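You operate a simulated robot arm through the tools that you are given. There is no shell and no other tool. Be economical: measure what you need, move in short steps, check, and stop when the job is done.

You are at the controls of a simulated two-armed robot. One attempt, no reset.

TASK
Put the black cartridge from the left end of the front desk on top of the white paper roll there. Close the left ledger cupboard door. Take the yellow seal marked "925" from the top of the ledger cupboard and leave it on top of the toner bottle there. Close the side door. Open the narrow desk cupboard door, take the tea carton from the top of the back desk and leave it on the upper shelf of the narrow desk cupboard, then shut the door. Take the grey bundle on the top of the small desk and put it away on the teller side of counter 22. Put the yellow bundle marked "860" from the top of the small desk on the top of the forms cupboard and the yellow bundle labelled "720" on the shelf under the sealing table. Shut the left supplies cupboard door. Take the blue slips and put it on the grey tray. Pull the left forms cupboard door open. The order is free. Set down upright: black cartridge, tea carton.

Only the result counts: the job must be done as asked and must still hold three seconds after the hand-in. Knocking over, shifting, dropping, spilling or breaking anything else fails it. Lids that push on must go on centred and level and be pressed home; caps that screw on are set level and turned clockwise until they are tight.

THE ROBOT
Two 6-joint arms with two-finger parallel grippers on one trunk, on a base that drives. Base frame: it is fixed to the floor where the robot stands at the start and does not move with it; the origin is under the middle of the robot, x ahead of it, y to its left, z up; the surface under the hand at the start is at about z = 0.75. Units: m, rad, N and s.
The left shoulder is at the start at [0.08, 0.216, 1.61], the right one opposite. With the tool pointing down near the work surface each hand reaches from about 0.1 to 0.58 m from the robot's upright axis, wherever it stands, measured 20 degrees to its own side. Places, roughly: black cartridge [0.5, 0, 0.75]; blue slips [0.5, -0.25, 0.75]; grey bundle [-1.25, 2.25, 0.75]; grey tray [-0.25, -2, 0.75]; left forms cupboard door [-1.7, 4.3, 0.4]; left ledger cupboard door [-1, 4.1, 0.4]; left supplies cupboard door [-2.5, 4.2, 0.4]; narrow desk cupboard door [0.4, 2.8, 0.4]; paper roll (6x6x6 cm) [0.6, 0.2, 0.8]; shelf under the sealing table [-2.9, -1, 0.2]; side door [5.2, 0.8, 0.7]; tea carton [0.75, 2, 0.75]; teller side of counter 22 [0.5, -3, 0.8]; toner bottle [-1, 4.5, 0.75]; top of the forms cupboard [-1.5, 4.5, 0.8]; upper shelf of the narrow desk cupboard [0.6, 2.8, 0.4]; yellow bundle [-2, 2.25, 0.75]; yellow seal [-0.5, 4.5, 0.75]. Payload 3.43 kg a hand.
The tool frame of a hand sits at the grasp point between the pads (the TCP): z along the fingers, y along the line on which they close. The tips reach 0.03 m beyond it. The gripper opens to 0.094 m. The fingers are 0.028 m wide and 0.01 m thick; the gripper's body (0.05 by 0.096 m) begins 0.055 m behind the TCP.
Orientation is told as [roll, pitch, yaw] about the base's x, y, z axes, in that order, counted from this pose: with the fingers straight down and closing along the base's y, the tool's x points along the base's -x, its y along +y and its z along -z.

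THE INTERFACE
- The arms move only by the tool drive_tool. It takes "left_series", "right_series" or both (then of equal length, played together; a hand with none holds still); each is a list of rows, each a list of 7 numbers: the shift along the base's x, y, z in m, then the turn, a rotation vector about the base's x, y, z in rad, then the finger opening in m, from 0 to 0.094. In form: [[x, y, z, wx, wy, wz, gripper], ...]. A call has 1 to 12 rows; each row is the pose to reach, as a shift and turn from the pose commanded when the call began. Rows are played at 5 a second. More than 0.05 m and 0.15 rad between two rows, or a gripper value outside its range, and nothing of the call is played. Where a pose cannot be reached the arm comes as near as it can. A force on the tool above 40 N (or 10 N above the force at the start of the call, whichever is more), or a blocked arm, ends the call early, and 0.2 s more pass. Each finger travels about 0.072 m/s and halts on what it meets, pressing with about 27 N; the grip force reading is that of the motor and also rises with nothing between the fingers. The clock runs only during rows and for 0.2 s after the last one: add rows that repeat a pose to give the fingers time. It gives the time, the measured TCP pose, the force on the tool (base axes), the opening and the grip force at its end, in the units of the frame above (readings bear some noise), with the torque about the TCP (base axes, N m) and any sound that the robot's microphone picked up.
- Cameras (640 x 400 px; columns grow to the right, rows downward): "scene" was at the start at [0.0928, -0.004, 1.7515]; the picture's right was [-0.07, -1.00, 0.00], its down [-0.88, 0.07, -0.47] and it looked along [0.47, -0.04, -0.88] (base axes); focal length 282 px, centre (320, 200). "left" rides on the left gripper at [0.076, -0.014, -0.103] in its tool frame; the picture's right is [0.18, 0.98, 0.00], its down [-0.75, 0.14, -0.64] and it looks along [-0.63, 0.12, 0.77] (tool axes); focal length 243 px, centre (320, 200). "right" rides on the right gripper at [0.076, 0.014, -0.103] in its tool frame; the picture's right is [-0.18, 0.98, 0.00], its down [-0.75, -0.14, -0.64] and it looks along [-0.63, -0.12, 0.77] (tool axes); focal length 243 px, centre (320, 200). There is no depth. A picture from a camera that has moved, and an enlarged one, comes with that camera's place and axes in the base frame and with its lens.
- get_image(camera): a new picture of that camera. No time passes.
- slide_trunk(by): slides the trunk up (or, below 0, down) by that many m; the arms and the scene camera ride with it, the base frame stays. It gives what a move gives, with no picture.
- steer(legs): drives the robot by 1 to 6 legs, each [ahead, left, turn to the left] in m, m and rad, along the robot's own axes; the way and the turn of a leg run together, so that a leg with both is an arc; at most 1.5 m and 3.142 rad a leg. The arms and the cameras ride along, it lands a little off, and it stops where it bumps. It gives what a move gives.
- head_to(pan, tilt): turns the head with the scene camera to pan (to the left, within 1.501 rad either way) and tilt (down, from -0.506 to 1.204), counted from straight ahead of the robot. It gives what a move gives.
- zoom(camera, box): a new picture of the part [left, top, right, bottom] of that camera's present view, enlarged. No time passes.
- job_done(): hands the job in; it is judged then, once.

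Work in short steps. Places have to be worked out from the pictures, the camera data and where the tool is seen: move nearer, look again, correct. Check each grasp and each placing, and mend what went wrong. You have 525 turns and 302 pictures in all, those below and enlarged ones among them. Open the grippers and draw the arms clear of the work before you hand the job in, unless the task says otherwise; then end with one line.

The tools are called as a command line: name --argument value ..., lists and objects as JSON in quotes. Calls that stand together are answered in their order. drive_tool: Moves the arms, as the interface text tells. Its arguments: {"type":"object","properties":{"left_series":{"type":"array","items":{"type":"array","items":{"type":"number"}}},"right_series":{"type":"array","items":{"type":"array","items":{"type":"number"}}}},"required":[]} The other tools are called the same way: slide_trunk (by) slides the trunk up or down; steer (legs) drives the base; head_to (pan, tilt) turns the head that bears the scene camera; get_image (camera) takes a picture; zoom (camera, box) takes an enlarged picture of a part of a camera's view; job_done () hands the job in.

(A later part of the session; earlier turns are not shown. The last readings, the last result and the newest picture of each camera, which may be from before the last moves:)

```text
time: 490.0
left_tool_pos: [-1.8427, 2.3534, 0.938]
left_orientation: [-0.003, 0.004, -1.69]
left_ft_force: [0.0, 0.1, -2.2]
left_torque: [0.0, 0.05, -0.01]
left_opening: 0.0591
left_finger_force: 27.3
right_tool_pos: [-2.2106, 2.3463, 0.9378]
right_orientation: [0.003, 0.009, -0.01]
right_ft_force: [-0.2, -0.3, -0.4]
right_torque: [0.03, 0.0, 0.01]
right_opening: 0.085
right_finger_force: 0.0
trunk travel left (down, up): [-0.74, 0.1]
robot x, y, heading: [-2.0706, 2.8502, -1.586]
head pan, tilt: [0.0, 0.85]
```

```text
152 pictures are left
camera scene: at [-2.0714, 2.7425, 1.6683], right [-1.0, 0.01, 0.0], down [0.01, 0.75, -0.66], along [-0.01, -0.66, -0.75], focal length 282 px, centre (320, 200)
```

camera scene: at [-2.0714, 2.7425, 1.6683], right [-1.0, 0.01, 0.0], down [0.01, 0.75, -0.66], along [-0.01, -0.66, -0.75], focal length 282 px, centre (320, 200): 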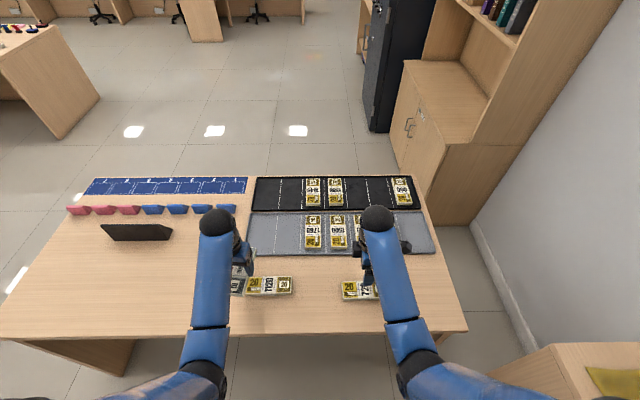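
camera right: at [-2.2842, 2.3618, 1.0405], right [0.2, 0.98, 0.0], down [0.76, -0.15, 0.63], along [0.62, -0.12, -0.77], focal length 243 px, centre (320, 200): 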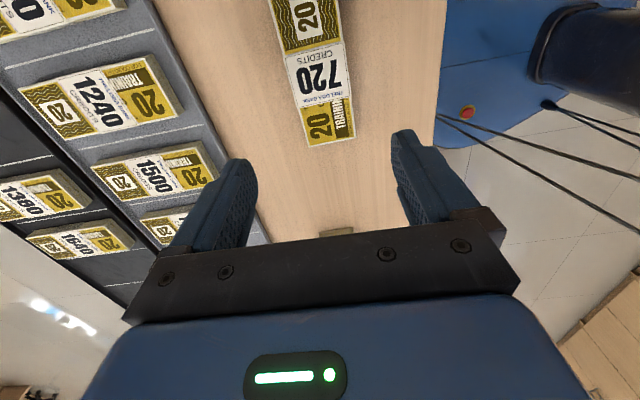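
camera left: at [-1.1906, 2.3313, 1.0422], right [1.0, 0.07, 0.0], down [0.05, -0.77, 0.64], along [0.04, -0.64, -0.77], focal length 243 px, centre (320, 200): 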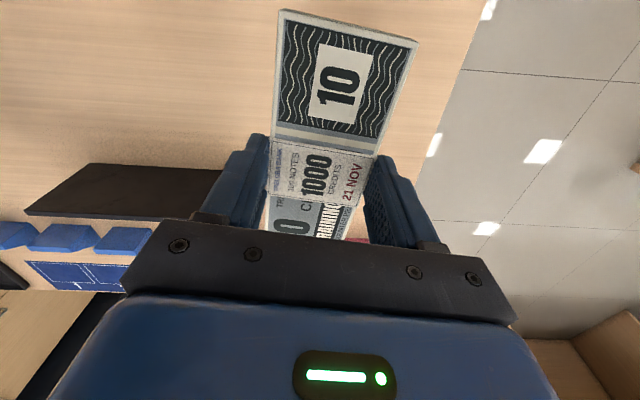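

720 bundle centre ≈(−2.23, 2.349), along x. I descend and grip it.

drive_tool --right_series '[[-0.019, 0.002, -0.04, 0, 0, 0.01, 0.085], [-0.019, 0.002, -0.08, 0, 0, 0.01, 0.085], [-0.019, 0.002, -0.12, 0, 0, 0.01, 0.085], [-0.019, 0.002, -0.145, 0, 0, 0.01, 0.085], [-0.019, 0.002, -0.151, 0, 0, 0.01, 0.085], [-0.019, 0.002, -0.151, 0, 0, 0.01, 0.085]]'

zoom --camera "right" --box '[160, 20, 480, 240]'

```text
time: 491.4
left_tool_pos: [-1.8436, 2.3547, 0.9385]
left_orientation: [-0.004, 0.004, -1.69]
left_ft_force: [0.3, -0.2, -1.9]
left_torque: [0.02, 0.01, -0.02]
left_opening: 0.0594
left_finger_force: 26.7
right_tool_pos: [-2.2294, 2.3488, 0.7862]
right_orientation: [0.001, 0.012, -0.002]
right_ft_force: [0.2, 0.3, -0.2]
right_torque: [0.01, 0.0, -0.02]
right_opening: 0.0852
right_finger_force: 0.1
trunk travel left (down, up): [-0.74, 0.1]
robot x, y, heading: [-2.0702, 2.8486, -1.582]
head pan, tilt: [0.0, 0.85]
```

```text
1.82 times, centred on (320, 130) of right
camera zoom: at [-2.3045, 2.3633, 0.889], right [0.19, 0.98, 0.0], down [0.76, -0.14, 0.64], along [0.62, -0.12, -0.77], focal length 441 px, centre (320, 327)
```

zoom: 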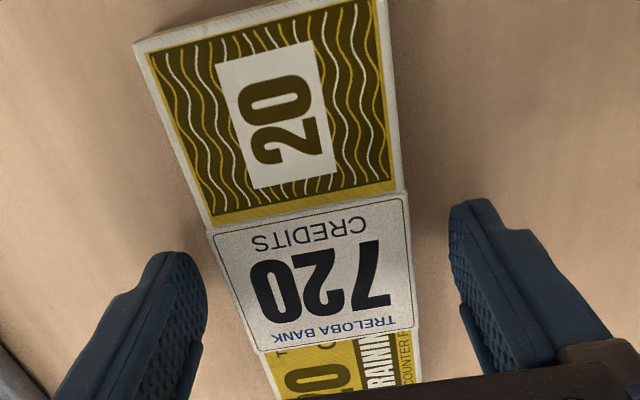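

drive_tool --right_series '[[0, 0, 0, 0, 0, 0, 0.07], [0, 0, 0, 0, 0, 0, 0.05], [0, 0, 0, 0, 0, 0, 0.045], [0, 0, 0, 0, 0, 0, 0.045], [0, 0, 0.02, 0, 0, 0, 0.045], [0, 0, 0.06, 0, 0, 0, 0.045], [0, 0, 0.1, 0, 0, 0, 0.045], [0, 0, 0.15, 0, 0, 0, 0.045]]'

get_image --camera "right"

```text
time: 493.2
left_tool_pos: [-1.8436, 2.3532, 0.939]
left_orientation: [-0.003, 0.004, -1.689]
left_ft_force: [0.0, 0.4, -1.1]
left_torque: [-0.02, 0.02, 0.02]
left_opening: 0.0592
left_finger_force: 27.2
right_tool_pos: [-2.2297, 2.35, 0.9369]
right_orientation: [0.003, 0.008, -0.003]
right_ft_force: [0.0, -0.3, -1.3]
right_torque: [0.01, 0.01, -0.01]
right_opening: 0.0592
right_finger_force: 26.9
trunk travel left (down, up): [-0.74, 0.1]
robot x, y, heading: [-2.0694, 2.8501, -1.589]
head pan, tilt: [0.0, 0.85]
```

```text
150 pictures are left
camera right: at [-2.3041, 2.3642, 1.0401], right [0.19, 0.98, 0.0], down [0.76, -0.14, 0.64], along [0.62, -0.12, -0.77], focal length 243 px, centre (320, 200)
```

right: 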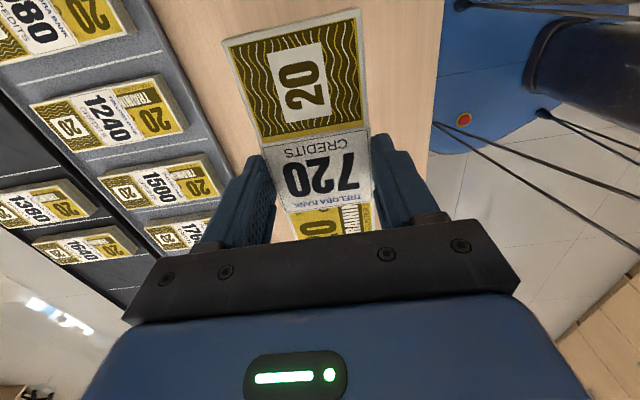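

Both bundles held. I drive back around toward the sealing table in the southwest.

steer --legs '[[-0.4, 0, 0], [0, 1.5, 0], [1.5, 0, 0], [1.3, 0, 0], [0, 0, -0.8]]'

head_to --pan 0 --tilt 0.5

get_image --camera "scene"

```text
time: 518.0
left_tool_pos: [-0.8105, -0.0891, 0.9375]
left_orientation: [-0.004, 0.002, -2.496]
left_ft_force: [0.3, -0.2, -0.5]
left_torque: [0.0, 0.01, 0.0]
left_opening: 0.0593
left_finger_force: 27.2
right_tool_pos: [-1.0812, 0.1881, 0.9363]
right_orientation: [0.002, 0.009, -0.809]
right_ft_force: [-0.5, 0.6, -0.8]
right_torque: [0.0, 0.03, 0.02]
right_opening: 0.0592
right_finger_force: 26.7
trunk travel left (down, up): [-0.74, 0.1]
robot x, y, heading: [-0.6111, 0.4211, -2.396]
head pan, tilt: [0.0, 0.85]
```

```text
time: 518.9
left_tool_pos: [-0.8105, -0.0874, 0.9382]
left_orientation: [-0.003, 0.002, -2.497]
left_ft_force: [1.1, -0.3, -0.9]
left_torque: [0.05, -0.01, -0.04]
left_opening: 0.0592
left_finger_force: 27.2
right_tool_pos: [-1.0801, 0.1895, 0.9362]
right_orientation: [0.001, 0.009, -0.81]
right_ft_force: [-1.1, 0.0, -1.0]
right_torque: [0.03, 0.02, -0.01]
right_opening: 0.0592
right_finger_force: 26.9
trunk travel left (down, up): [-0.74, 0.1]
robot x, y, heading: [-0.611, 0.4198, -2.392]
head pan, tilt: [0.0, 0.499]
```

```text
149 pictures are left
camera scene: at [-0.6989, 0.3383, 1.6982], right [-0.68, 0.73, 0.0], down [0.35, 0.33, -0.88], along [-0.64, -0.6, -0.48], focal length 282 px, centre (320, 200)
```

scene: 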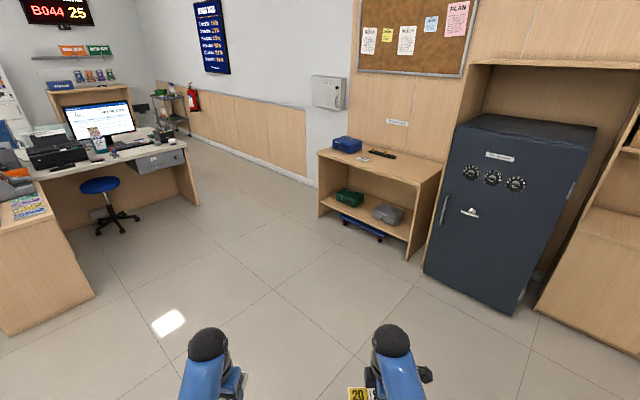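

zoom --camera "scene" --box '[300, 110, 460, 270]'

```text
2.50 times, centred on (380, 190) of scene
camera zoom: at [-0.6989, 0.3383, 1.6982], right [-0.68, 0.73, 0.0], down [0.35, 0.33, -0.88], along [-0.64, -0.6, -0.48], focal length 705 px, centre (170, 225)
```

zoom: 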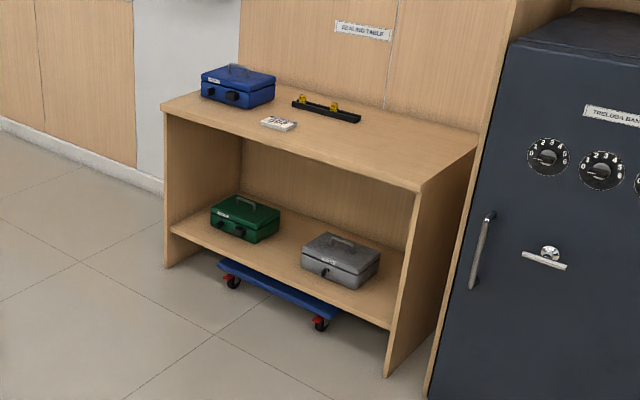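

Sealing table front x≈−2.65, y −1.52…−.44, shelf z≈.2; free gap between the green and grey boxes around y≈−1.03. I drive to a standoff with heading −2.64.

steer --legs '[[0, 0, -0.248], [0.82, 0.225, 0], [0.82, 0.225, 0]]'

drive_tool --right_series '[[0, 0, 0, 0, 0, -0.145, 0.045], [0, 0, 0, 0, 0, -0.29, 0.045], [0, 0, 0, 0, 0, -0.435, 0.045], [0, 0, 0, 0, 0, -0.58, 0.045], [0, 0, 0, 0, 0, -0.725, 0.045], [0, 0, 0, 0, 0, -0.87, 0.045], [0, 0, 0, 0, 0, -1.015, 0.045], [0, 0, 0, 0, 0, -1.16, 0.045], [0, 0, 0, 0, 0, -1.305, 0.045], [0, 0, 0, 0, 0, -1.45, 0.045], [0, 0, 0, 0, 0, -1.595, 0.045], [0, 0, 0, 0, 0, -1.74, 0.045]]'

drive_tool --right_series '[[0, 0, 0, 0, 0, -0.12, 0.045], [0, 0, 0, 0, 0, -0.24, 0.045], [0, 0, 0, 0, 0, -0.34, 0.045]]'

get_image --camera "scene"

```text
time: 528.3
left_tool_pos: [-2.1449, -1.2062, 0.9388]
left_orientation: [-0.005, 0.0, -2.744]
left_ft_force: [0.5, -0.6, -0.7]
left_torque: [-0.01, 0.0, -0.02]
left_opening: 0.0595
left_finger_force: 27.6
right_tool_pos: [-2.3392, -0.8714, 0.9368]
right_orientation: [0.0, 0.008, -1.056]
right_ft_force: [0.1, 0.6, -1.1]
right_torque: [0.05, 0.04, 0.02]
right_opening: 0.0592
right_finger_force: 27.4
trunk travel left (down, up): [-0.74, 0.1]
robot x, y, heading: [-1.8272, -0.7652, -2.641]
head pan, tilt: [0.0, 0.499]
```

```text
time: 530.9
left_tool_pos: [-2.1454, -1.2074, 0.9369]
left_orientation: [-0.002, 0.004, -2.741]
left_ft_force: [0.1, 0.1, -0.7]
left_torque: [0.0, 0.03, 0.02]
left_opening: 0.0595
left_finger_force: 26.9
right_tool_pos: [-2.3392, -0.8733, 0.9359]
right_orientation: [0.0, 0.009, -2.798]
right_ft_force: [-0.1, -0.3, -0.6]
right_torque: [-0.04, 0.01, -0.02]
right_opening: 0.0591
right_finger_force: 26.6
trunk travel left (down, up): [-0.74, 0.1]
robot x, y, heading: [-1.8199, -0.7664, -2.635]
head pan, tilt: [0.0, 0.499]
```

```text
time: 531.7
left_tool_pos: [-2.1449, -1.2063, 0.9383]
left_orientation: [-0.004, 0.005, -2.743]
left_ft_force: [0.6, 0.1, -0.4]
left_torque: [-0.02, 0.0, -0.01]
left_opening: 0.0589
left_finger_force: 27.1
right_tool_pos: [-2.3397, -0.8739, 0.9373]
right_orientation: [0.002, 0.008, -3.136]
right_ft_force: [0.4, -0.6, -1.4]
right_torque: [0.02, 0.01, 0.02]
right_opening: 0.0593
right_finger_force: 27.2
trunk travel left (down, up): [-0.74, 0.1]
robot x, y, heading: [-1.8237, -0.7651, -2.64]
head pan, tilt: [0.0, 0.499]
```

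```text
147 pictures are left
camera scene: at [-1.9326, -0.8218, 1.6983], right [-0.48, 0.88, 0.0], down [0.42, 0.23, -0.88], along [-0.77, -0.42, -0.48], focal length 282 px, centre (320, 200)
```

scene: 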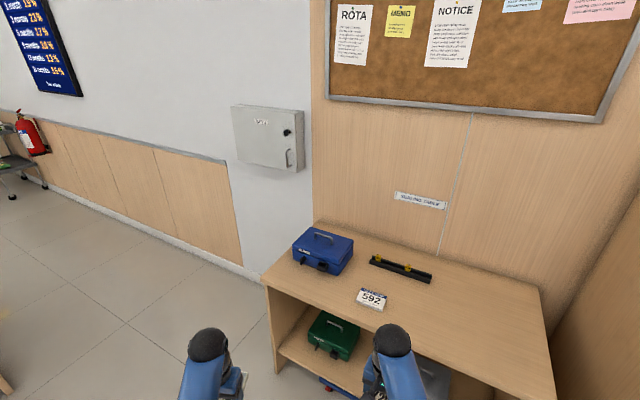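

Hands are clear of the table front. I lower the trunk by 0.66 m and look at the shelf.

slide_trunk --by -0.4

slide_trunk --by -0.24

head_to --pan 0 --tilt 0.55

get_image --camera "scene"

get_image --camera "right"

```text
time: 535.6
left_tool_pos: [-2.1451, -1.2072, 0.5381]
left_orientation: [-0.003, 0.004, -2.741]
left_ft_force: [-0.2, 0.1, -0.8]
left_torque: [0.01, 0.02, 0.01]
left_opening: 0.0591
left_finger_force: 27.0
right_tool_pos: [-2.3397, -0.8716, 0.5378]
right_orientation: [0.0, 0.008, -3.133]
right_ft_force: [-0.1, 0.3, -0.6]
right_torque: [-0.03, 0.05, 0.0]
right_opening: 0.0591
right_finger_force: 27.0
trunk travel left (down, up): [-0.34, 0.5]
robot x, y, heading: [-1.8229, -0.7633, -2.64]
head pan, tilt: [0.0, 0.499]
```

```text
time: 538.1
left_tool_pos: [-2.1449, -1.2072, 0.298]
left_orientation: [-0.003, 0.005, -2.743]
left_ft_force: [0.7, 0.5, -0.3]
left_torque: [-0.04, -0.03, 0.02]
left_opening: 0.0591
left_finger_force: 27.2
right_tool_pos: [-2.3395, -0.8726, 0.2965]
right_orientation: [0.0, 0.009, -3.135]
right_ft_force: [0.6, -0.5, -1.2]
right_torque: [-0.04, -0.01, 0.02]
right_opening: 0.0591
right_finger_force: 27.0
trunk travel left (down, up): [-0.1, 0.74]
robot x, y, heading: [-1.8251, -0.7618, -2.64]
head pan, tilt: [0.0, 0.499]
```

```text
time: 538.7
left_tool_pos: [-2.1451, -1.2083, 0.2991]
left_orientation: [-0.004, 0.003, -2.74]
left_ft_force: [0.0, -0.2, -1.2]
left_torque: [0.0, -0.01, -0.02]
left_opening: 0.0592
left_finger_force: 26.7
right_tool_pos: [-2.3392, -0.8718, 0.2969]
right_orientation: [0.0, 0.008, -3.134]
right_ft_force: [-0.6, 0.5, 0.1]
right_torque: [0.01, -0.04, 0.0]
right_opening: 0.0592
right_finger_force: 26.7
trunk travel left (down, up): [-0.1, 0.74]
robot x, y, heading: [-1.8284, -0.7656, -2.636]
head pan, tilt: [0.0, 0.55]
```

```text
146 pictures are left
camera scene: at [-1.9313, -0.8211, 1.0537], right [-0.48, 0.88, 0.0], down [0.46, 0.25, -0.85], along [-0.75, -0.41, -0.52], focal length 282 px, centre (320, 200)
```

scene: 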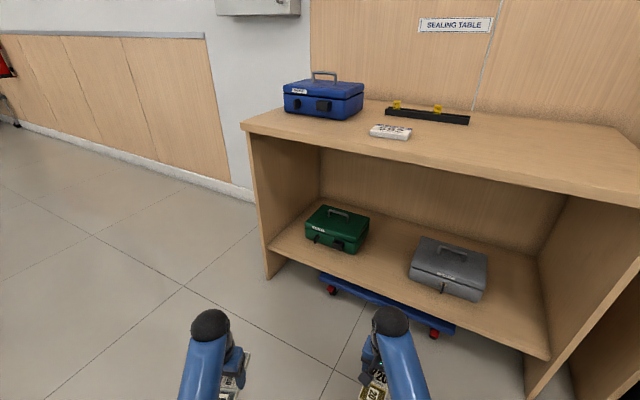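

```text
145 pictures are left
camera right: at [-2.2622, -0.8861, 0.3999], right [-0.18, -0.98, 0.0], down [-0.76, 0.14, 0.64], along [-0.63, 0.11, -0.77], focal length 243 px, centre (320, 200)
```

right: 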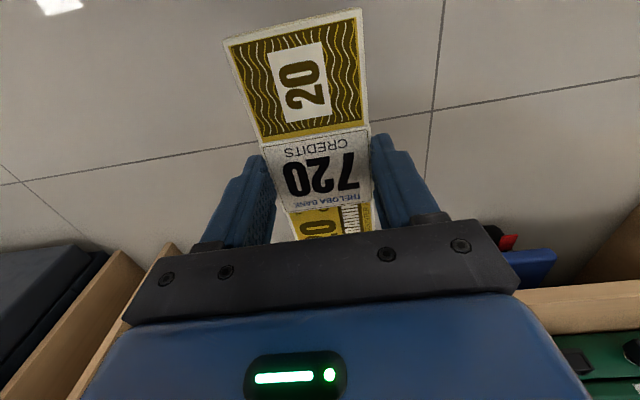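

Shelf top ≈ z .243; gap between boxes y −1.12…−.89. I raise 3 cm, retract the left hand a little, then drive in so the 720 bundle is over (−2.775, −1.0).

slide_trunk --by 0.03

drive_tool --left_series '[[0.025, 0.012, 0, 0, 0, 0, 0.045], [0.05, 0.025, 0, 0, 0, 0, 0.045], [0.07, 0.035, 0, 0, 0, 0, 0.045]]'

steer --legs '[[0.3, -0.0985, 0]]'

get_image --camera "scene"

get_image --camera "right"

```text
time: 539.4
left_tool_pos: [-2.1449, -1.2062, 0.3282]
left_orientation: [-0.003, 0.003, -2.742]
left_ft_force: [0.3, 0.5, -1.1]
left_torque: [0.01, 0.01, -0.01]
left_opening: 0.0591
left_finger_force: 26.7
right_tool_pos: [-2.3385, -0.8735, 0.3257]
right_orientation: [-0.001, 0.008, -3.135]
right_ft_force: [0.9, 0.1, -0.4]
right_torque: [0.04, -0.01, 0.01]
right_opening: 0.0591
right_finger_force: 26.9
trunk travel left (down, up): [-0.13, 0.71]
robot x, y, heading: [-1.8256, -0.7616, -2.638]
head pan, tilt: [0.0, 0.55]
```

```text
time: 540.2
left_tool_pos: [-2.0731, -1.1704, 0.3277]
left_orientation: [-0.005, 0.004, -2.741]
left_ft_force: [0.3, -0.6, -1.2]
left_torque: [0.02, -0.03, 0.01]
left_opening: 0.0594
left_finger_force: 27.4
right_tool_pos: [-2.3383, -0.8733, 0.328]
right_orientation: [0.0, 0.008, -3.137]
right_ft_force: [-0.4, 0.5, -0.2]
right_torque: [-0.02, -0.02, 0.0]
right_opening: 0.0594
right_finger_force: 26.9
trunk travel left (down, up): [-0.13, 0.71]
robot x, y, heading: [-1.8227, -0.7654, -2.638]
head pan, tilt: [0.0, 0.55]
```

```text
time: 542.4
left_tool_pos: [-2.3852, -1.2306, 0.3271]
left_orientation: [-0.005, 0.003, -2.744]
left_ft_force: [-0.4, 0.2, -1.1]
left_torque: [-0.01, -0.02, 0.01]
left_opening: 0.0593
left_finger_force: 26.8
right_tool_pos: [-2.6499, -0.9303, 0.3272]
right_orientation: [-0.002, 0.01, -3.131]
right_ft_force: [0.9, -0.6, 0.3]
right_torque: [0.0, -0.01, -0.01]
right_opening: 0.0593
right_finger_force: 27.2
trunk travel left (down, up): [-0.13, 0.71]
robot x, y, heading: [-2.1377, -0.8243, -2.637]
head pan, tilt: [0.0, 0.55]
```

```text
144 pictures are left
camera scene: at [-2.2423, -0.88, 1.0836], right [-0.48, 0.88, 0.0], down [0.46, 0.25, -0.85], along [-0.75, -0.41, -0.52], focal length 282 px, centre (320, 200)
```

scene: 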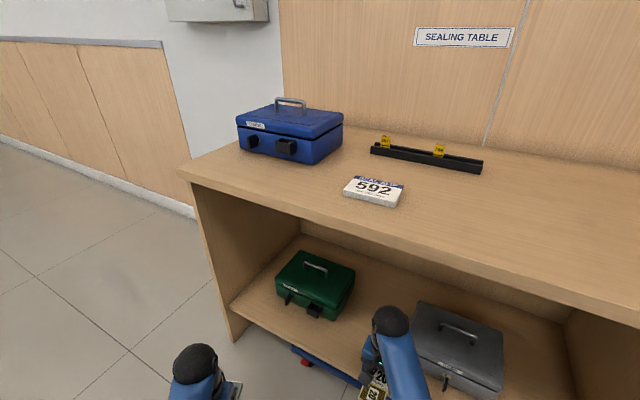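

```text
143 pictures are left
camera right: at [-2.5728, -0.9454, 0.4296], right [-0.18, -0.98, 0.0], down [-0.76, 0.14, 0.64], along [-0.63, 0.11, -0.77], focal length 243 px, centre (320, 200)
```

right: 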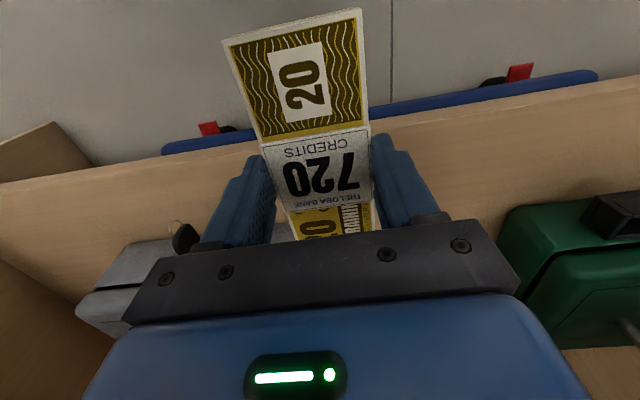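

Clear path. I drive in 0.143 m further.

steer --legs '[[0.143, 0, 0]]'

get_image --camera "scene"

get_image --camera "right"

```text
time: 543.7
left_tool_pos: [-2.509, -1.2987, 0.3272]
left_orientation: [-0.003, 0.002, -2.742]
left_ft_force: [-0.5, 0.2, -0.4]
left_torque: [-0.02, 0.02, 0.0]
left_opening: 0.0594
left_finger_force: 27.0
right_tool_pos: [-2.7739, -0.9998, 0.326]
right_orientation: [0.0, 0.009, -3.134]
right_ft_force: [0.9, -0.3, -0.4]
right_torque: [-0.01, 0.0, -0.02]
right_opening: 0.0591
right_finger_force: 27.4
trunk travel left (down, up): [-0.13, 0.71]
robot x, y, heading: [-2.2565, -0.8934, -2.638]
head pan, tilt: [0.0, 0.55]
```

```text
142 pictures are left
camera scene: at [-2.3671, -0.9488, 1.0835], right [-0.48, 0.88, 0.0], down [0.46, 0.25, -0.85], along [-0.75, -0.41, -0.52], focal length 282 px, centre (320, 200)
```

scene: 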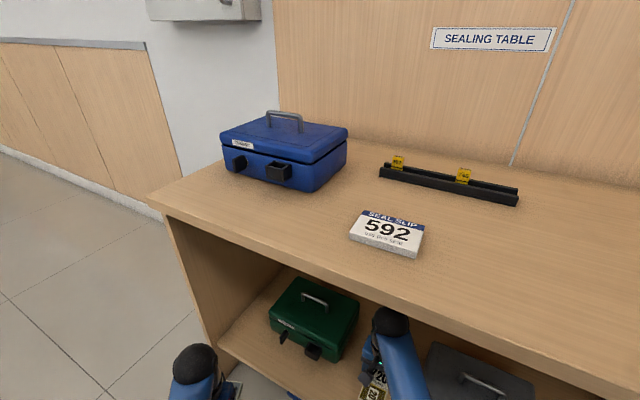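

```text
141 pictures are left
camera right: at [-2.6973, -1.0139, 0.4294], right [-0.18, -0.98, 0.0], down [-0.76, 0.14, 0.64], along [-0.62, 0.11, -0.77], focal length 243 px, centre (320, 200)
```

right: 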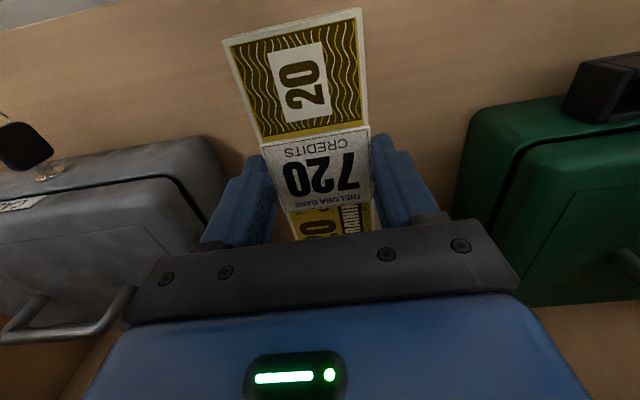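

The gap is tighter than I thought (~12 cm), so I retreat 2.4 cm toward the front and shift 1.2 cm to centre, then lower partway.

drive_tool --right_series '[[0.024, -0.012, 0, 0, 0, 0, 0.045], [0.024, -0.012, -0.015, 0, 0, 0, 0.045], [0.024, -0.012, -0.03, 0, 0, 0, 0.045], [0.024, -0.012, -0.03, 0, 0, 0, 0.045]]'

get_image --camera "right"

zoom --camera "scene" --box '[260, 270, 480, 400]'

```text
time: 544.7
left_tool_pos: [-2.5095, -1.2992, 0.3281]
left_orientation: [-0.005, 0.003, -2.742]
left_ft_force: [0.9, -0.8, -1.4]
left_torque: [0.01, 0.0, 0.01]
left_opening: 0.0593
left_finger_force: 27.2
right_tool_pos: [-2.7499, -1.0129, 0.2958]
right_orientation: [0.001, 0.01, -3.134]
right_ft_force: [0.2, -0.8, -1.4]
right_torque: [0.03, 0.0, -0.01]
right_opening: 0.0591
right_finger_force: 27.0
trunk travel left (down, up): [-0.13, 0.71]
robot x, y, heading: [-2.2618, -0.8897, -2.638]
head pan, tilt: [0.0, 0.55]
```

```text
140 pictures are left
camera right: at [-2.6731, -1.0257, 0.3996], right [-0.18, -0.98, 0.0], down [-0.76, 0.14, 0.64], along [-0.63, 0.11, -0.77], focal length 243 px, centre (320, 200)
```

right: 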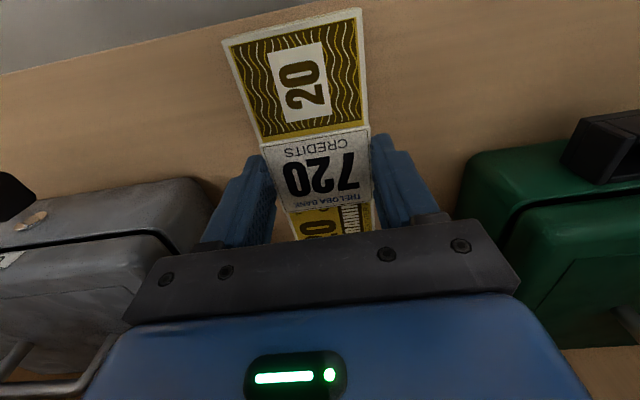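

```text
2.91 times, centred on (370, 335) of scene
camera zoom: at [-2.3664, -0.9484, 1.0837], right [-0.48, 0.88, 0.0], down [0.46, 0.25, -0.85], along [-0.75, -0.41, -0.52], focal length 820 px, centre (174, -193)
```

zoom: 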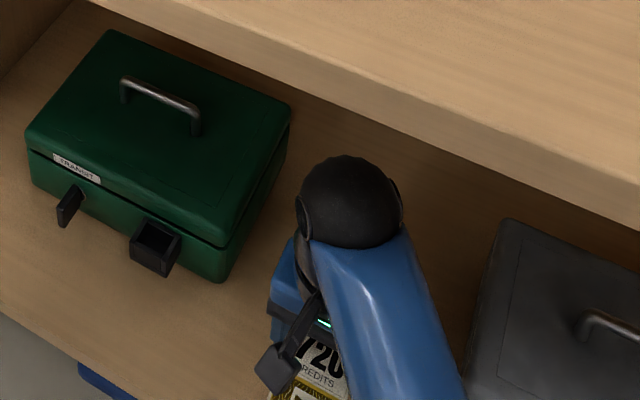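

Good clearance. I lower to contact.

drive_tool --right_series '[[0, 0, -0.006, 0, 0, 0, 0.045], [0, 0, -0.01, 0, 0, 0, 0.045], [0, 0, -0.014, 0, 0, 0, 0.045], [0, 0, -0.018, 0, 0, 0, 0.045], [0, 0, -0.018, 0, 0, 0, 0.045]]'

```text
time: 545.9
left_tool_pos: [-2.5089, -1.2989, 0.327]
left_orientation: [-0.003, 0.003, -2.742]
left_ft_force: [0.5, -0.6, -1.2]
left_torque: [0.01, -0.03, 0.03]
left_opening: 0.0592
left_finger_force: 26.7
right_tool_pos: [-2.7491, -1.0133, 0.2789]
right_orientation: [0.002, 0.009, -3.133]
right_ft_force: [-1.1, -0.4, -0.5]
right_torque: [0.0, 0.03, 0.05]
right_opening: 0.0594
right_finger_force: 26.9
trunk travel left (down, up): [-0.13, 0.71]
robot x, y, heading: [-2.2606, -0.8887, -2.639]
head pan, tilt: [0.0, 0.55]
```

drive_tool --right_series '[[0, 0, -0.004, 0, 0, 0, 0.045], [0, 0, -0.008, 0, 0, 0, 0.045], [0, 0, -0.012, 0, 0, 0, 0.045], [0, 0, -0.016, 0, 0, 0, 0.045], [0, 0, -0.02, 0, 0, 0, 0.045], [0, 0, -0.02, 0, 0, 0, 0.045]]'

get_image --camera "right"

```text
time: 547.3
left_tool_pos: [-2.5089, -1.2983, 0.3279]
left_orientation: [-0.002, 0.004, -2.74]
left_ft_force: [-0.4, -0.6, -0.2]
left_torque: [0.03, 0.02, -0.01]
left_opening: 0.059
left_finger_force: 27.3
right_tool_pos: [-2.7505, -1.0134, 0.2585]
right_orientation: [0.0, 0.009, -3.134]
right_ft_force: [-0.3, 0.4, -1.2]
right_torque: [0.01, 0.04, -0.01]
right_opening: 0.0592
right_finger_force: 26.6
trunk travel left (down, up): [-0.13, 0.71]
robot x, y, heading: [-2.2591, -0.8943, -2.638]
head pan, tilt: [0.0, 0.55]
```

```text
138 pictures are left
camera right: at [-2.6732, -1.0258, 0.3615], right [-0.18, -0.98, 0.0], down [-0.76, 0.14, 0.64], along [-0.63, 0.11, -0.77], focal length 243 px, centre (320, 200)
```

right: 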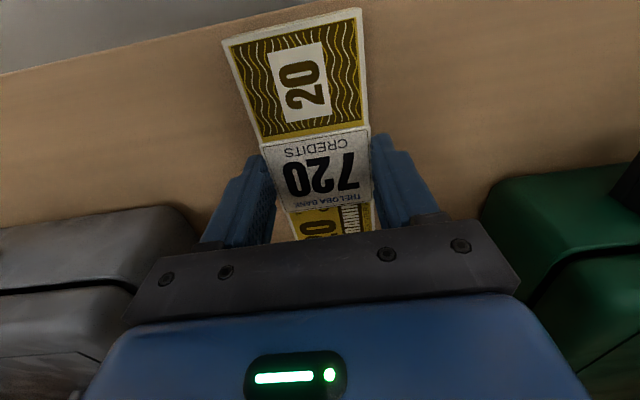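

No contact yet (shelf nearer z≈.2). Boxes clear on both sides; I continue down gently.

drive_tool --right_series '[[0, -0.003, -0.005, 0, 0, 0, 0.045], [0, -0.003, -0.01, 0, 0, 0, 0.045], [0, -0.003, -0.014, 0, 0, 0, 0.045], [0, -0.003, -0.018, 0, 0, 0, 0.045], [0, -0.003, -0.021, 0, 0, 0, 0.045], [0, -0.003, -0.021, 0, 0, 0, 0.045]]'

```text
time: 548.4
left_tool_pos: [-2.5087, -1.299, 0.3289]
left_orientation: [-0.002, 0.001, -2.742]
left_ft_force: [-0.5, 1.2, -1.0]
left_torque: [0.01, 0.0, -0.03]
left_opening: 0.0593
left_finger_force: 27.3
right_tool_pos: [-2.751, -1.015, 0.2443]
right_orientation: [0.001, 0.003, -3.136]
right_ft_force: [13.1, 6.1, 27.5]
right_torque: [1.12, -0.01, -0.5]
right_opening: 0.0592
right_finger_force: 26.8
trunk travel left (down, up): [-0.13, 0.71]
robot x, y, heading: [-2.2612, -0.8915, -2.639]
head pan, tilt: [0.0, 0.55]
stopped in row 5 (right hand): the force on the tool passed its limit at 46 N (the readings are from after the stop); the commanded pose is now the measured one
```

The torque suggests the hand touched something on the north side (grey box). I raise 1.5 cm and look.

drive_tool --right_series '[[0, 0, 0.008, 0, 0, 0, 0.045], [0, 0, 0.015, 0, 0, 0, 0.045]]'

get_image --camera "right"

head_to --pan -0.1 --tilt 0.95

zoom --camera "scene" --box '[240, 120, 480, 270]'

```text
time: 549.0
left_tool_pos: [-2.5098, -1.2978, 0.3283]
left_orientation: [-0.005, 0.003, -2.742]
left_ft_force: [0.4, -0.9, -1.3]
left_torque: [-0.03, 0.0, 0.01]
left_opening: 0.0593
left_finger_force: 27.0
right_tool_pos: [-2.7514, -1.0157, 0.2564]
right_orientation: [0.0, 0.008, -3.136]
right_ft_force: [0.2, 0.3, -0.9]
right_torque: [-0.01, -0.02, 0.02]
right_opening: 0.059
right_finger_force: 27.1
trunk travel left (down, up): [-0.13, 0.71]
robot x, y, heading: [-2.262, -0.8905, -2.642]
head pan, tilt: [0.0, 0.55]
```

```text
137 pictures are left
camera right: at [-2.6743, -1.0289, 0.3594], right [-0.18, -0.98, 0.0], down [-0.76, 0.14, 0.64], along [-0.63, 0.11, -0.77], focal length 243 px, centre (320, 200)
```

right: 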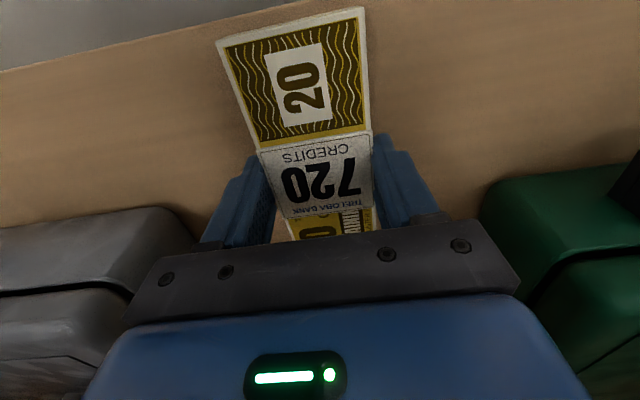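

```text
time: 549.9
left_tool_pos: [-2.5095, -1.2993, 0.3283]
left_orientation: [-0.003, 0.004, -2.743]
left_ft_force: [0.3, 0.1, -0.9]
left_torque: [-0.01, 0.01, 0.0]
left_opening: 0.0593
left_finger_force: 27.2
right_tool_pos: [-2.7518, -1.0148, 0.2569]
right_orientation: [0.002, 0.006, -3.135]
right_ft_force: [-0.3, -0.2, -1.1]
right_torque: [-0.01, 0.01, 0.01]
right_opening: 0.0592
right_finger_force: 27.1
trunk travel left (down, up): [-0.13, 0.71]
robot x, y, heading: [-2.2596, -0.8916, -2.64]
head pan, tilt: [-0.099, 0.949]
```

```text
2.67 times, centred on (360, 195) of scene
camera zoom: at [-2.3545, -0.9335, 1.0508], right [-0.39, 0.92, 0.0], down [0.75, 0.32, -0.58], along [-0.54, -0.23, -0.81], focal length 752 px, centre (213, 213)
```

zoom: 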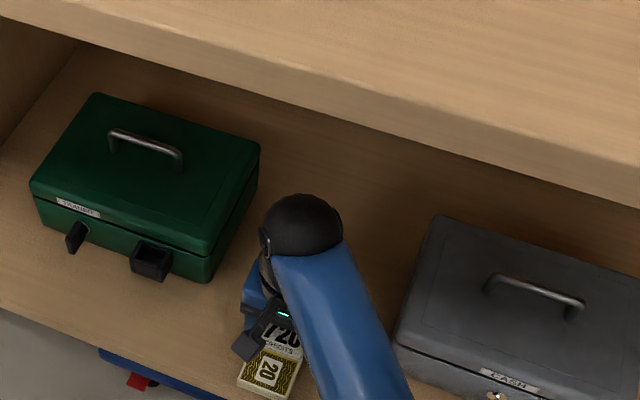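

The boxes are actually ≥6 cm away on each side; the contact was the bundle on the shelf (z≈.208). I lower again gently, straight down, to contact.

drive_tool --right_series '[[0, 0, -0.004, 0, 0, 0, 0.045], [0, 0, -0.007, 0, 0, 0, 0.045], [0, 0, -0.009, 0, 0, 0, 0.045], [0, 0, -0.01, 0, 0, 0, 0.045], [0, 0, -0.01, 0, 0, 0, 0.045]]'

```text
time: 551.1
left_tool_pos: [-2.5091, -1.2989, 0.3274]
left_orientation: [-0.003, 0.003, -2.741]
left_ft_force: [-0.7, -0.1, -0.7]
left_torque: [-0.01, 0.0, 0.01]
left_opening: 0.0591
left_finger_force: 26.9
right_tool_pos: [-2.7514, -1.0152, 0.2475]
right_orientation: [0.001, 0.006, -3.135]
right_ft_force: [0.4, -0.3, -1.4]
right_torque: [0.01, 0.01, 0.0]
right_opening: 0.0592
right_finger_force: 27.4
trunk travel left (down, up): [-0.13, 0.71]
robot x, y, heading: [-2.2578, -0.8889, -2.64]
head pan, tilt: [-0.099, 0.949]
```

drive_tool --right_series '[[0, 0, -0.002, 0, 0, 0, 0.045], [0, 0, -0.003, 0, 0, 0, 0.045], [0, 0, -0.004, 0, 0, 0, 0.045], [0, 0, -0.005, 0, 0, 0, 0.045], [0, 0, -0.005, 0, 0, 0, 0.045]]'

get_image --camera "right"

```text
time: 552.3
left_tool_pos: [-2.5065, -1.2991, 0.3292]
left_orientation: [-0.005, -0.001, -2.742]
left_ft_force: [-0.2, 0.1, -0.3]
left_torque: [0.01, -0.02, -0.02]
left_opening: 0.0592
left_finger_force: 27.2
right_tool_pos: [-2.7518, -1.0168, 0.2443]
right_orientation: [0.002, 0.001, -3.135]
right_ft_force: [10.2, 4.3, 32.9]
right_torque: [1.27, -0.3, -0.37]
right_opening: 0.0595
right_finger_force: 26.7
trunk travel left (down, up): [-0.13, 0.71]
robot x, y, heading: [-2.2558, -0.894, -2.641]
head pan, tilt: [-0.099, 0.949]
```

```text
135 pictures are left
camera right: at [-2.6741, -1.029, 0.3474], right [-0.18, -0.98, 0.0], down [-0.76, 0.14, 0.64], along [-0.63, 0.11, -0.77], focal length 243 px, centre (320, 200)
```

right: 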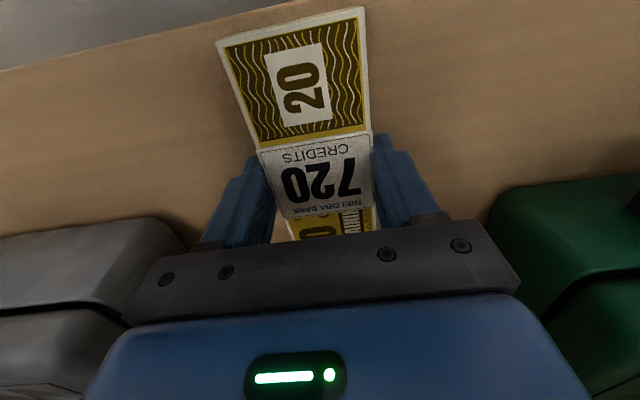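

Contact again at the same height, offset to the north side. I look closely from the scene camera.

zoom --camera "scene" --box '[310, 190, 410, 290]'

get_image --camera "left"

```text
4.00 times, centred on (360, 240) of scene
camera zoom: at [-2.3513, -0.9328, 1.0515], right [-0.39, 0.92, 0.0], down [0.75, 0.32, -0.58], along [-0.54, -0.23, -0.81], focal length 1128 px, centre (160, 40)
```

zoom: 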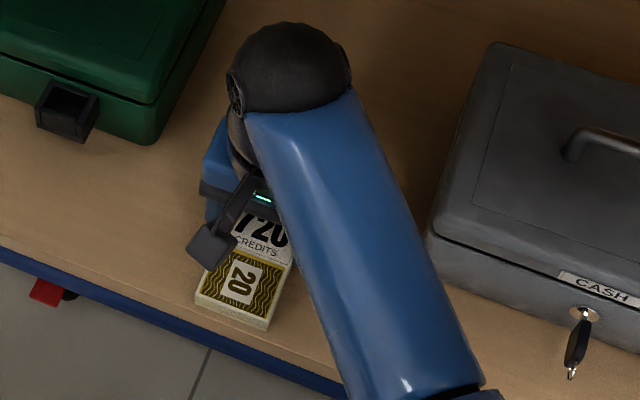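

```text
133 pictures are left
camera left: at [-2.4427, -1.2566, 0.4321], right [0.55, -0.83, 0.0], down [-0.64, -0.43, 0.64], along [-0.54, -0.35, -0.77], focal length 243 px, centre (320, 200)
```

left: 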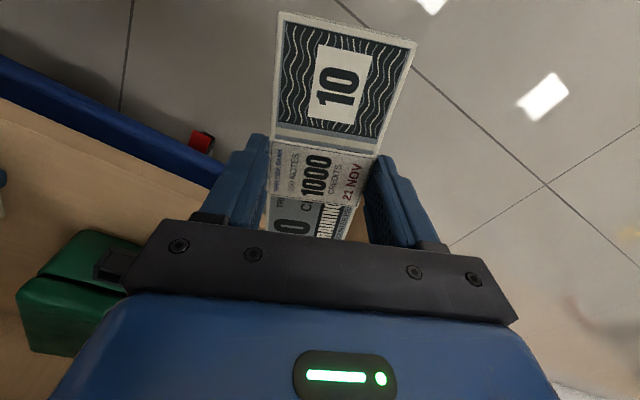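

The bundle visibly rests on the shelf. I unload 3 mm, release gently, and check.

drive_tool --right_series '[[0, 0, 0.002, 0, 0, 0, 0.045], [0, 0, 0.003, 0, 0, 0, 0.055], [0, 0, 0.003, 0, 0, 0, 0.065], [0, 0, 0.003, 0, 0, 0, 0.075], [0, 0, 0.003, 0, 0, 0, 0.078]]'

get_image --camera "right"

```text
time: 553.5
left_tool_pos: [-2.5075, -1.2985, 0.3278]
left_orientation: [-0.004, 0.002, -2.743]
left_ft_force: [-0.3, -0.8, -1.5]
left_torque: [-0.02, 0.03, 0.01]
left_opening: 0.0594
left_finger_force: 26.6
right_tool_pos: [-2.7509, -1.0152, 0.2457]
right_orientation: [0.0, 0.005, -3.134]
right_ft_force: [1.0, -3.5, 6.7]
right_torque: [0.13, 0.09, 0.08]
right_opening: 0.076
right_finger_force: 0.1
trunk travel left (down, up): [-0.13, 0.71]
robot x, y, heading: [-2.2569, -0.892, -2.638]
head pan, tilt: [-0.099, 0.949]
```

```text
132 pictures are left
camera right: at [-2.6742, -1.0287, 0.3477], right [-0.18, -0.98, 0.0], down [-0.76, 0.14, 0.64], along [-0.63, 0.11, -0.77], focal length 243 px, centre (320, 200)
```

right: 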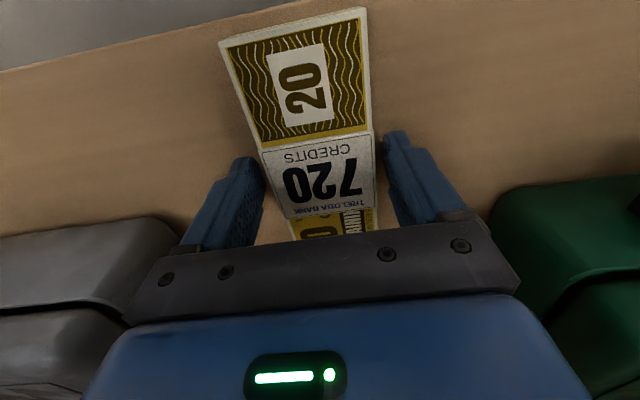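

Released; bundle lies flat. I raise straight up 8 cm, check, then back out.

drive_tool --right_series '[[0, 0, 0.01, 0, 0, 0, 0.078], [0, 0, 0.03, 0, 0, 0, 0.078], [0, 0, 0.06, 0, 0, 0, 0.078], [0, 0, 0.08, 0, 0, 0, 0.078]]'

get_image --camera "right"

```text
time: 554.5
left_tool_pos: [-2.5095, -1.2989, 0.3275]
left_orientation: [-0.004, 0.004, -2.743]
left_ft_force: [-0.1, 0.0, -1.3]
left_torque: [0.03, 0.02, -0.01]
left_opening: 0.0593
left_finger_force: 27.3
right_tool_pos: [-2.7525, -1.0162, 0.3252]
right_orientation: [0.001, 0.005, -3.134]
right_ft_force: [-0.3, 0.5, 0.3]
right_torque: [0.01, -0.03, 0.02]
right_opening: 0.078
right_finger_force: 0.1
trunk travel left (down, up): [-0.13, 0.71]
robot x, y, heading: [-2.2598, -0.8906, -2.641]
head pan, tilt: [-0.099, 0.949]
```

```text
131 pictures are left
camera right: at [-2.6746, -1.0296, 0.4279], right [-0.18, -0.98, 0.0], down [-0.76, 0.14, 0.64], along [-0.63, 0.11, -0.77], focal length 243 px, centre (320, 200)
```

right: 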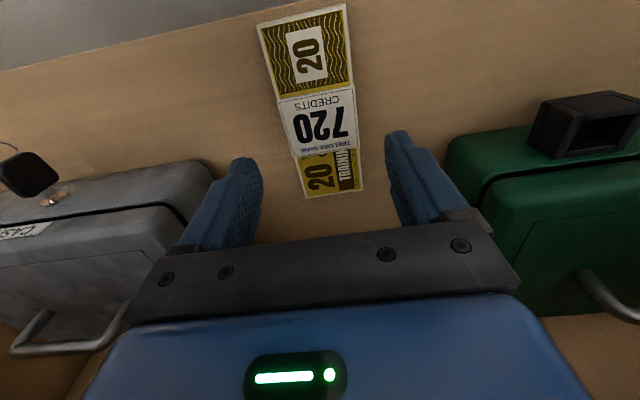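

720 bundle rests on the shelf. I back out, raise the trunk and head for counter 22.

steer --legs '[[-0.6, 0, 0]]'

slide_trunk --by 0.4

slide_trunk --by 0.31

head_to --pan 0 --tilt 0.6

get_image --camera "scene"

```text
time: 557.9
left_tool_pos: [-1.9806, -1.0088, 0.3273]
left_orientation: [-0.004, 0.003, -2.739]
left_ft_force: [0.3, 0.2, -1.9]
left_torque: [-0.01, 0.0, -0.01]
left_opening: 0.0592
left_finger_force: 26.7
right_tool_pos: [-2.2243, -0.7264, 0.3248]
right_orientation: [0.002, 0.005, -3.132]
right_ft_force: [0.8, -0.9, -0.4]
right_torque: [0.0, 0.0, 0.01]
right_opening: 0.078
right_finger_force: 0.0
trunk travel left (down, up): [-0.13, 0.71]
robot x, y, heading: [-1.731, -0.6018, -2.636]
head pan, tilt: [-0.099, 0.949]
```

```text
time: 561.7
left_tool_pos: [-1.982, -1.0075, 0.7284]
left_orientation: [-0.005, 0.004, -2.739]
left_ft_force: [-0.2, -0.2, -0.7]
left_torque: [0.0, -0.02, -0.02]
left_opening: 0.0593
left_finger_force: 26.7
right_tool_pos: [-2.2241, -0.7271, 0.7257]
right_orientation: [0.003, 0.004, -3.135]
right_ft_force: [0.6, 0.0, 0.3]
right_torque: [0.02, 0.03, 0.0]
right_opening: 0.0782
right_finger_force: 0.0
trunk travel left (down, up): [-0.53, 0.31]
robot x, y, heading: [-1.7329, -0.5984, -2.639]
head pan, tilt: [-0.099, 0.949]
```

```text
time: 564.8
left_tool_pos: [-1.9807, -1.0089, 1.038]
left_orientation: [-0.003, 0.003, -2.741]
left_ft_force: [1.1, -0.3, -1.1]
left_torque: [0.02, 0.01, -0.01]
left_opening: 0.0593
left_finger_force: 27.5
right_tool_pos: [-2.2235, -0.7265, 1.0358]
right_orientation: [0.003, 0.006, -3.133]
right_ft_force: [1.0, -0.3, -0.8]
right_torque: [0.02, 0.0, 0.02]
right_opening: 0.0778
right_finger_force: 0.0
trunk travel left (down, up): [-0.84, 0.0]
robot x, y, heading: [-1.7324, -0.6007, -2.637]
head pan, tilt: [-0.099, 0.949]
```

```text
time: 565.6
left_tool_pos: [-1.9817, -1.0079, 1.0373]
left_orientation: [-0.003, 0.003, -2.741]
left_ft_force: [-0.4, 0.5, -1.2]
left_torque: [0.0, -0.03, 0.02]
left_opening: 0.0595
left_finger_force: 26.7
right_tool_pos: [-2.2247, -0.7254, 1.0353]
right_orientation: [0.002, 0.005, -3.133]
right_ft_force: [0.6, 0.3, -0.1]
right_torque: [0.0, -0.01, -0.01]
right_opening: 0.0779
right_finger_force: 0.1
trunk travel left (down, up): [-0.84, 0.0]
robot x, y, heading: [-1.7323, -0.5991, -2.636]
head pan, tilt: [0.0, 0.6]
```

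```text
130 pictures are left
camera scene: at [-1.8375, -0.6572, 1.7891], right [-0.48, 0.88, 0.0], down [0.5, 0.27, -0.82], along [-0.72, -0.4, -0.57], focal length 282 px, centre (320, 200)
```

scene: 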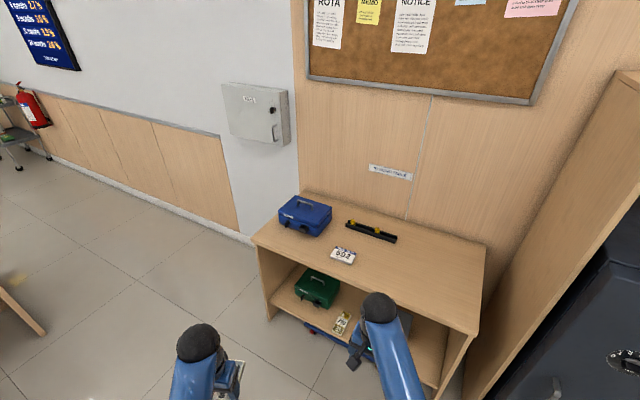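

I drive to face counter 22.

steer --legs '[[0, 0, 1.066], [0.6, 0, 0], [0, 1.5, 0], [0, 0.75, 0], [0.4, 0, 0]]'

head_to --pan 0.0 --tilt 0.7

get_image --camera "scene"

```text
time: 584.4
left_tool_pos: [0.7656, -1.9679, 1.039]
left_orientation: [-0.003, 0.001, -1.652]
left_ft_force: [0.0, 0.0, -1.6]
left_torque: [-0.04, 0.0, 0.01]
left_opening: 0.0593
left_finger_force: 26.8
right_tool_pos: [0.4026, -2.0517, 1.0374]
right_orientation: [0.002, 0.004, -2.044]
right_ft_force: [-0.2, -0.5, 0.6]
right_torque: [-0.05, 0.0, -0.01]
right_opening: 0.078
right_finger_force: 0.1
trunk travel left (down, up): [-0.84, 0.0]
robot x, y, heading: [0.522, -1.5618, -1.552]
head pan, tilt: [0.0, 0.6]
```

```text
time: 585.1
left_tool_pos: [0.7654, -1.9673, 1.0376]
left_orientation: [-0.003, 0.001, -1.651]
left_ft_force: [0.1, -0.4, -0.4]
left_torque: [-0.02, -0.01, -0.02]
left_opening: 0.0591
left_finger_force: 27.2
right_tool_pos: [0.4033, -2.0532, 1.0366]
right_orientation: [0.001, 0.005, -2.043]
right_ft_force: [0.3, 0.7, -0.5]
right_torque: [0.0, 0.0, 0.0]
right_opening: 0.078
right_finger_force: 0.1
trunk travel left (down, up): [-0.84, 0.0]
robot x, y, heading: [0.517, -1.5576, -1.547]
head pan, tilt: [0.0, 0.7]
```

```text
129 pictures are left
camera scene: at [0.5209, -1.6727, 1.7807], right [-1.0, -0.02, 0.0], down [-0.01, 0.64, -0.77], along [0.02, -0.77, -0.64], focal length 282 px, centre (320, 200)
```

scene: 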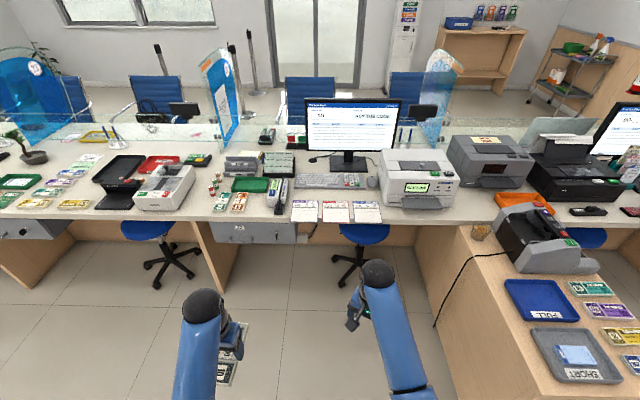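

zoom --camera "scene" --box '[200, 130, 408, 260]'

```text
3.08 times, centred on (304, 195) of scene
camera zoom: at [0.5209, -1.6727, 1.7807], right [-1.0, -0.02, 0.0], down [-0.01, 0.64, -0.77], along [0.02, -0.77, -0.64], focal length 868 px, centre (369, 215)
```

zoom: 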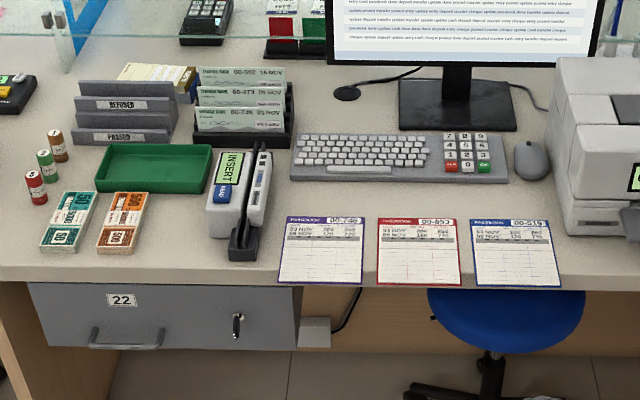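

Free spot for the grey bundle: between the orange note stack and the INSERT device at ≈(.895, −2.82), ~10.7 cm wide. I drive closer.

steer --legs '[[0, 0, -0.024], [0.66, 0.13, 0]]'

head_to --pan 0.25 --tilt 0.95

get_image --camera "scene"

get_image --camera "left"

```text
time: 589.2
left_tool_pos: [0.885, -2.6433, 1.0385]
left_orientation: [-0.002, 0.003, -1.673]
left_ft_force: [0.2, 1.2, -1.2]
left_torque: [-0.02, -0.02, -0.02]
left_opening: 0.0595
left_finger_force: 27.3
right_tool_pos: [0.521, -2.7185, 1.0355]
right_orientation: [0.001, 0.004, -2.066]
right_ft_force: [0.1, -0.1, 0.5]
right_torque: [0.0, -0.02, 0.01]
right_opening: 0.0781
right_finger_force: 0.0
trunk travel left (down, up): [-0.84, 0.0]
robot x, y, heading: [0.6472, -2.229, -1.572]
head pan, tilt: [0.0, 0.7]
```

```text
time: 590.0
left_tool_pos: [0.8857, -2.6427, 1.0374]
left_orientation: [-0.003, 0.002, -1.672]
left_ft_force: [0.2, 0.0, -0.6]
left_torque: [0.0, 0.02, 0.0]
left_opening: 0.0593
left_finger_force: 26.6
right_tool_pos: [0.5201, -2.7196, 1.0344]
right_orientation: [0.001, 0.006, -2.065]
right_ft_force: [-0.4, 0.4, -0.1]
right_torque: [0.01, -0.01, 0.02]
right_opening: 0.0777
right_finger_force: 0.1
trunk travel left (down, up): [-0.84, 0.0]
robot x, y, heading: [0.6472, -2.2314, -1.569]
head pan, tilt: [0.25, 0.949]
```

```text
127 pictures are left
camera scene: at [0.6651, -2.3289, 1.7608], right [-0.97, -0.25, 0.0], down [-0.2, 0.79, -0.58], along [0.14, -0.56, -0.81], focal length 282 px, centre (320, 200)
```

scene: 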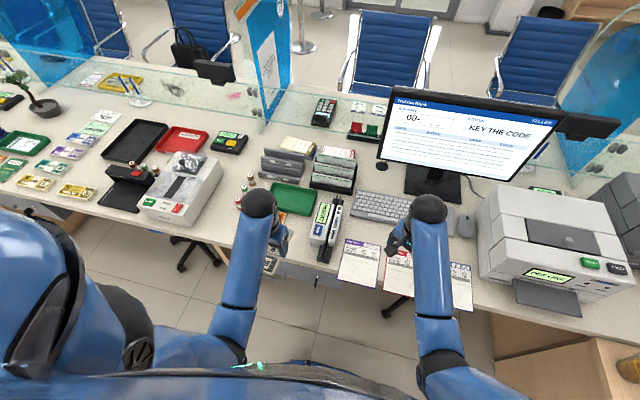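

```text
126 pictures are left
camera left: at [0.8799, -2.5674, 1.1408], right [1.0, 0.08, 0.0], down [0.06, -0.77, 0.64], along [0.05, -0.64, -0.77], focal length 243 px, centre (320, 200)
```

left: 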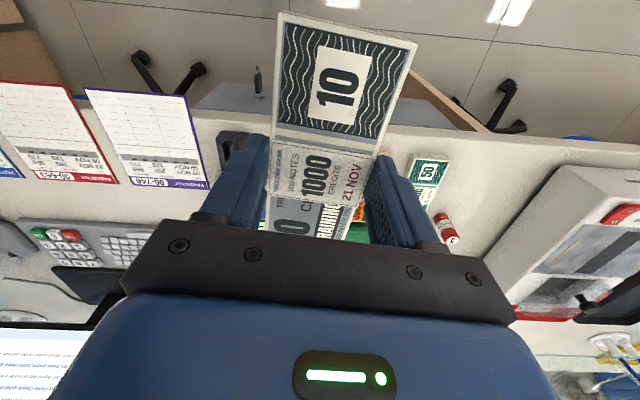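

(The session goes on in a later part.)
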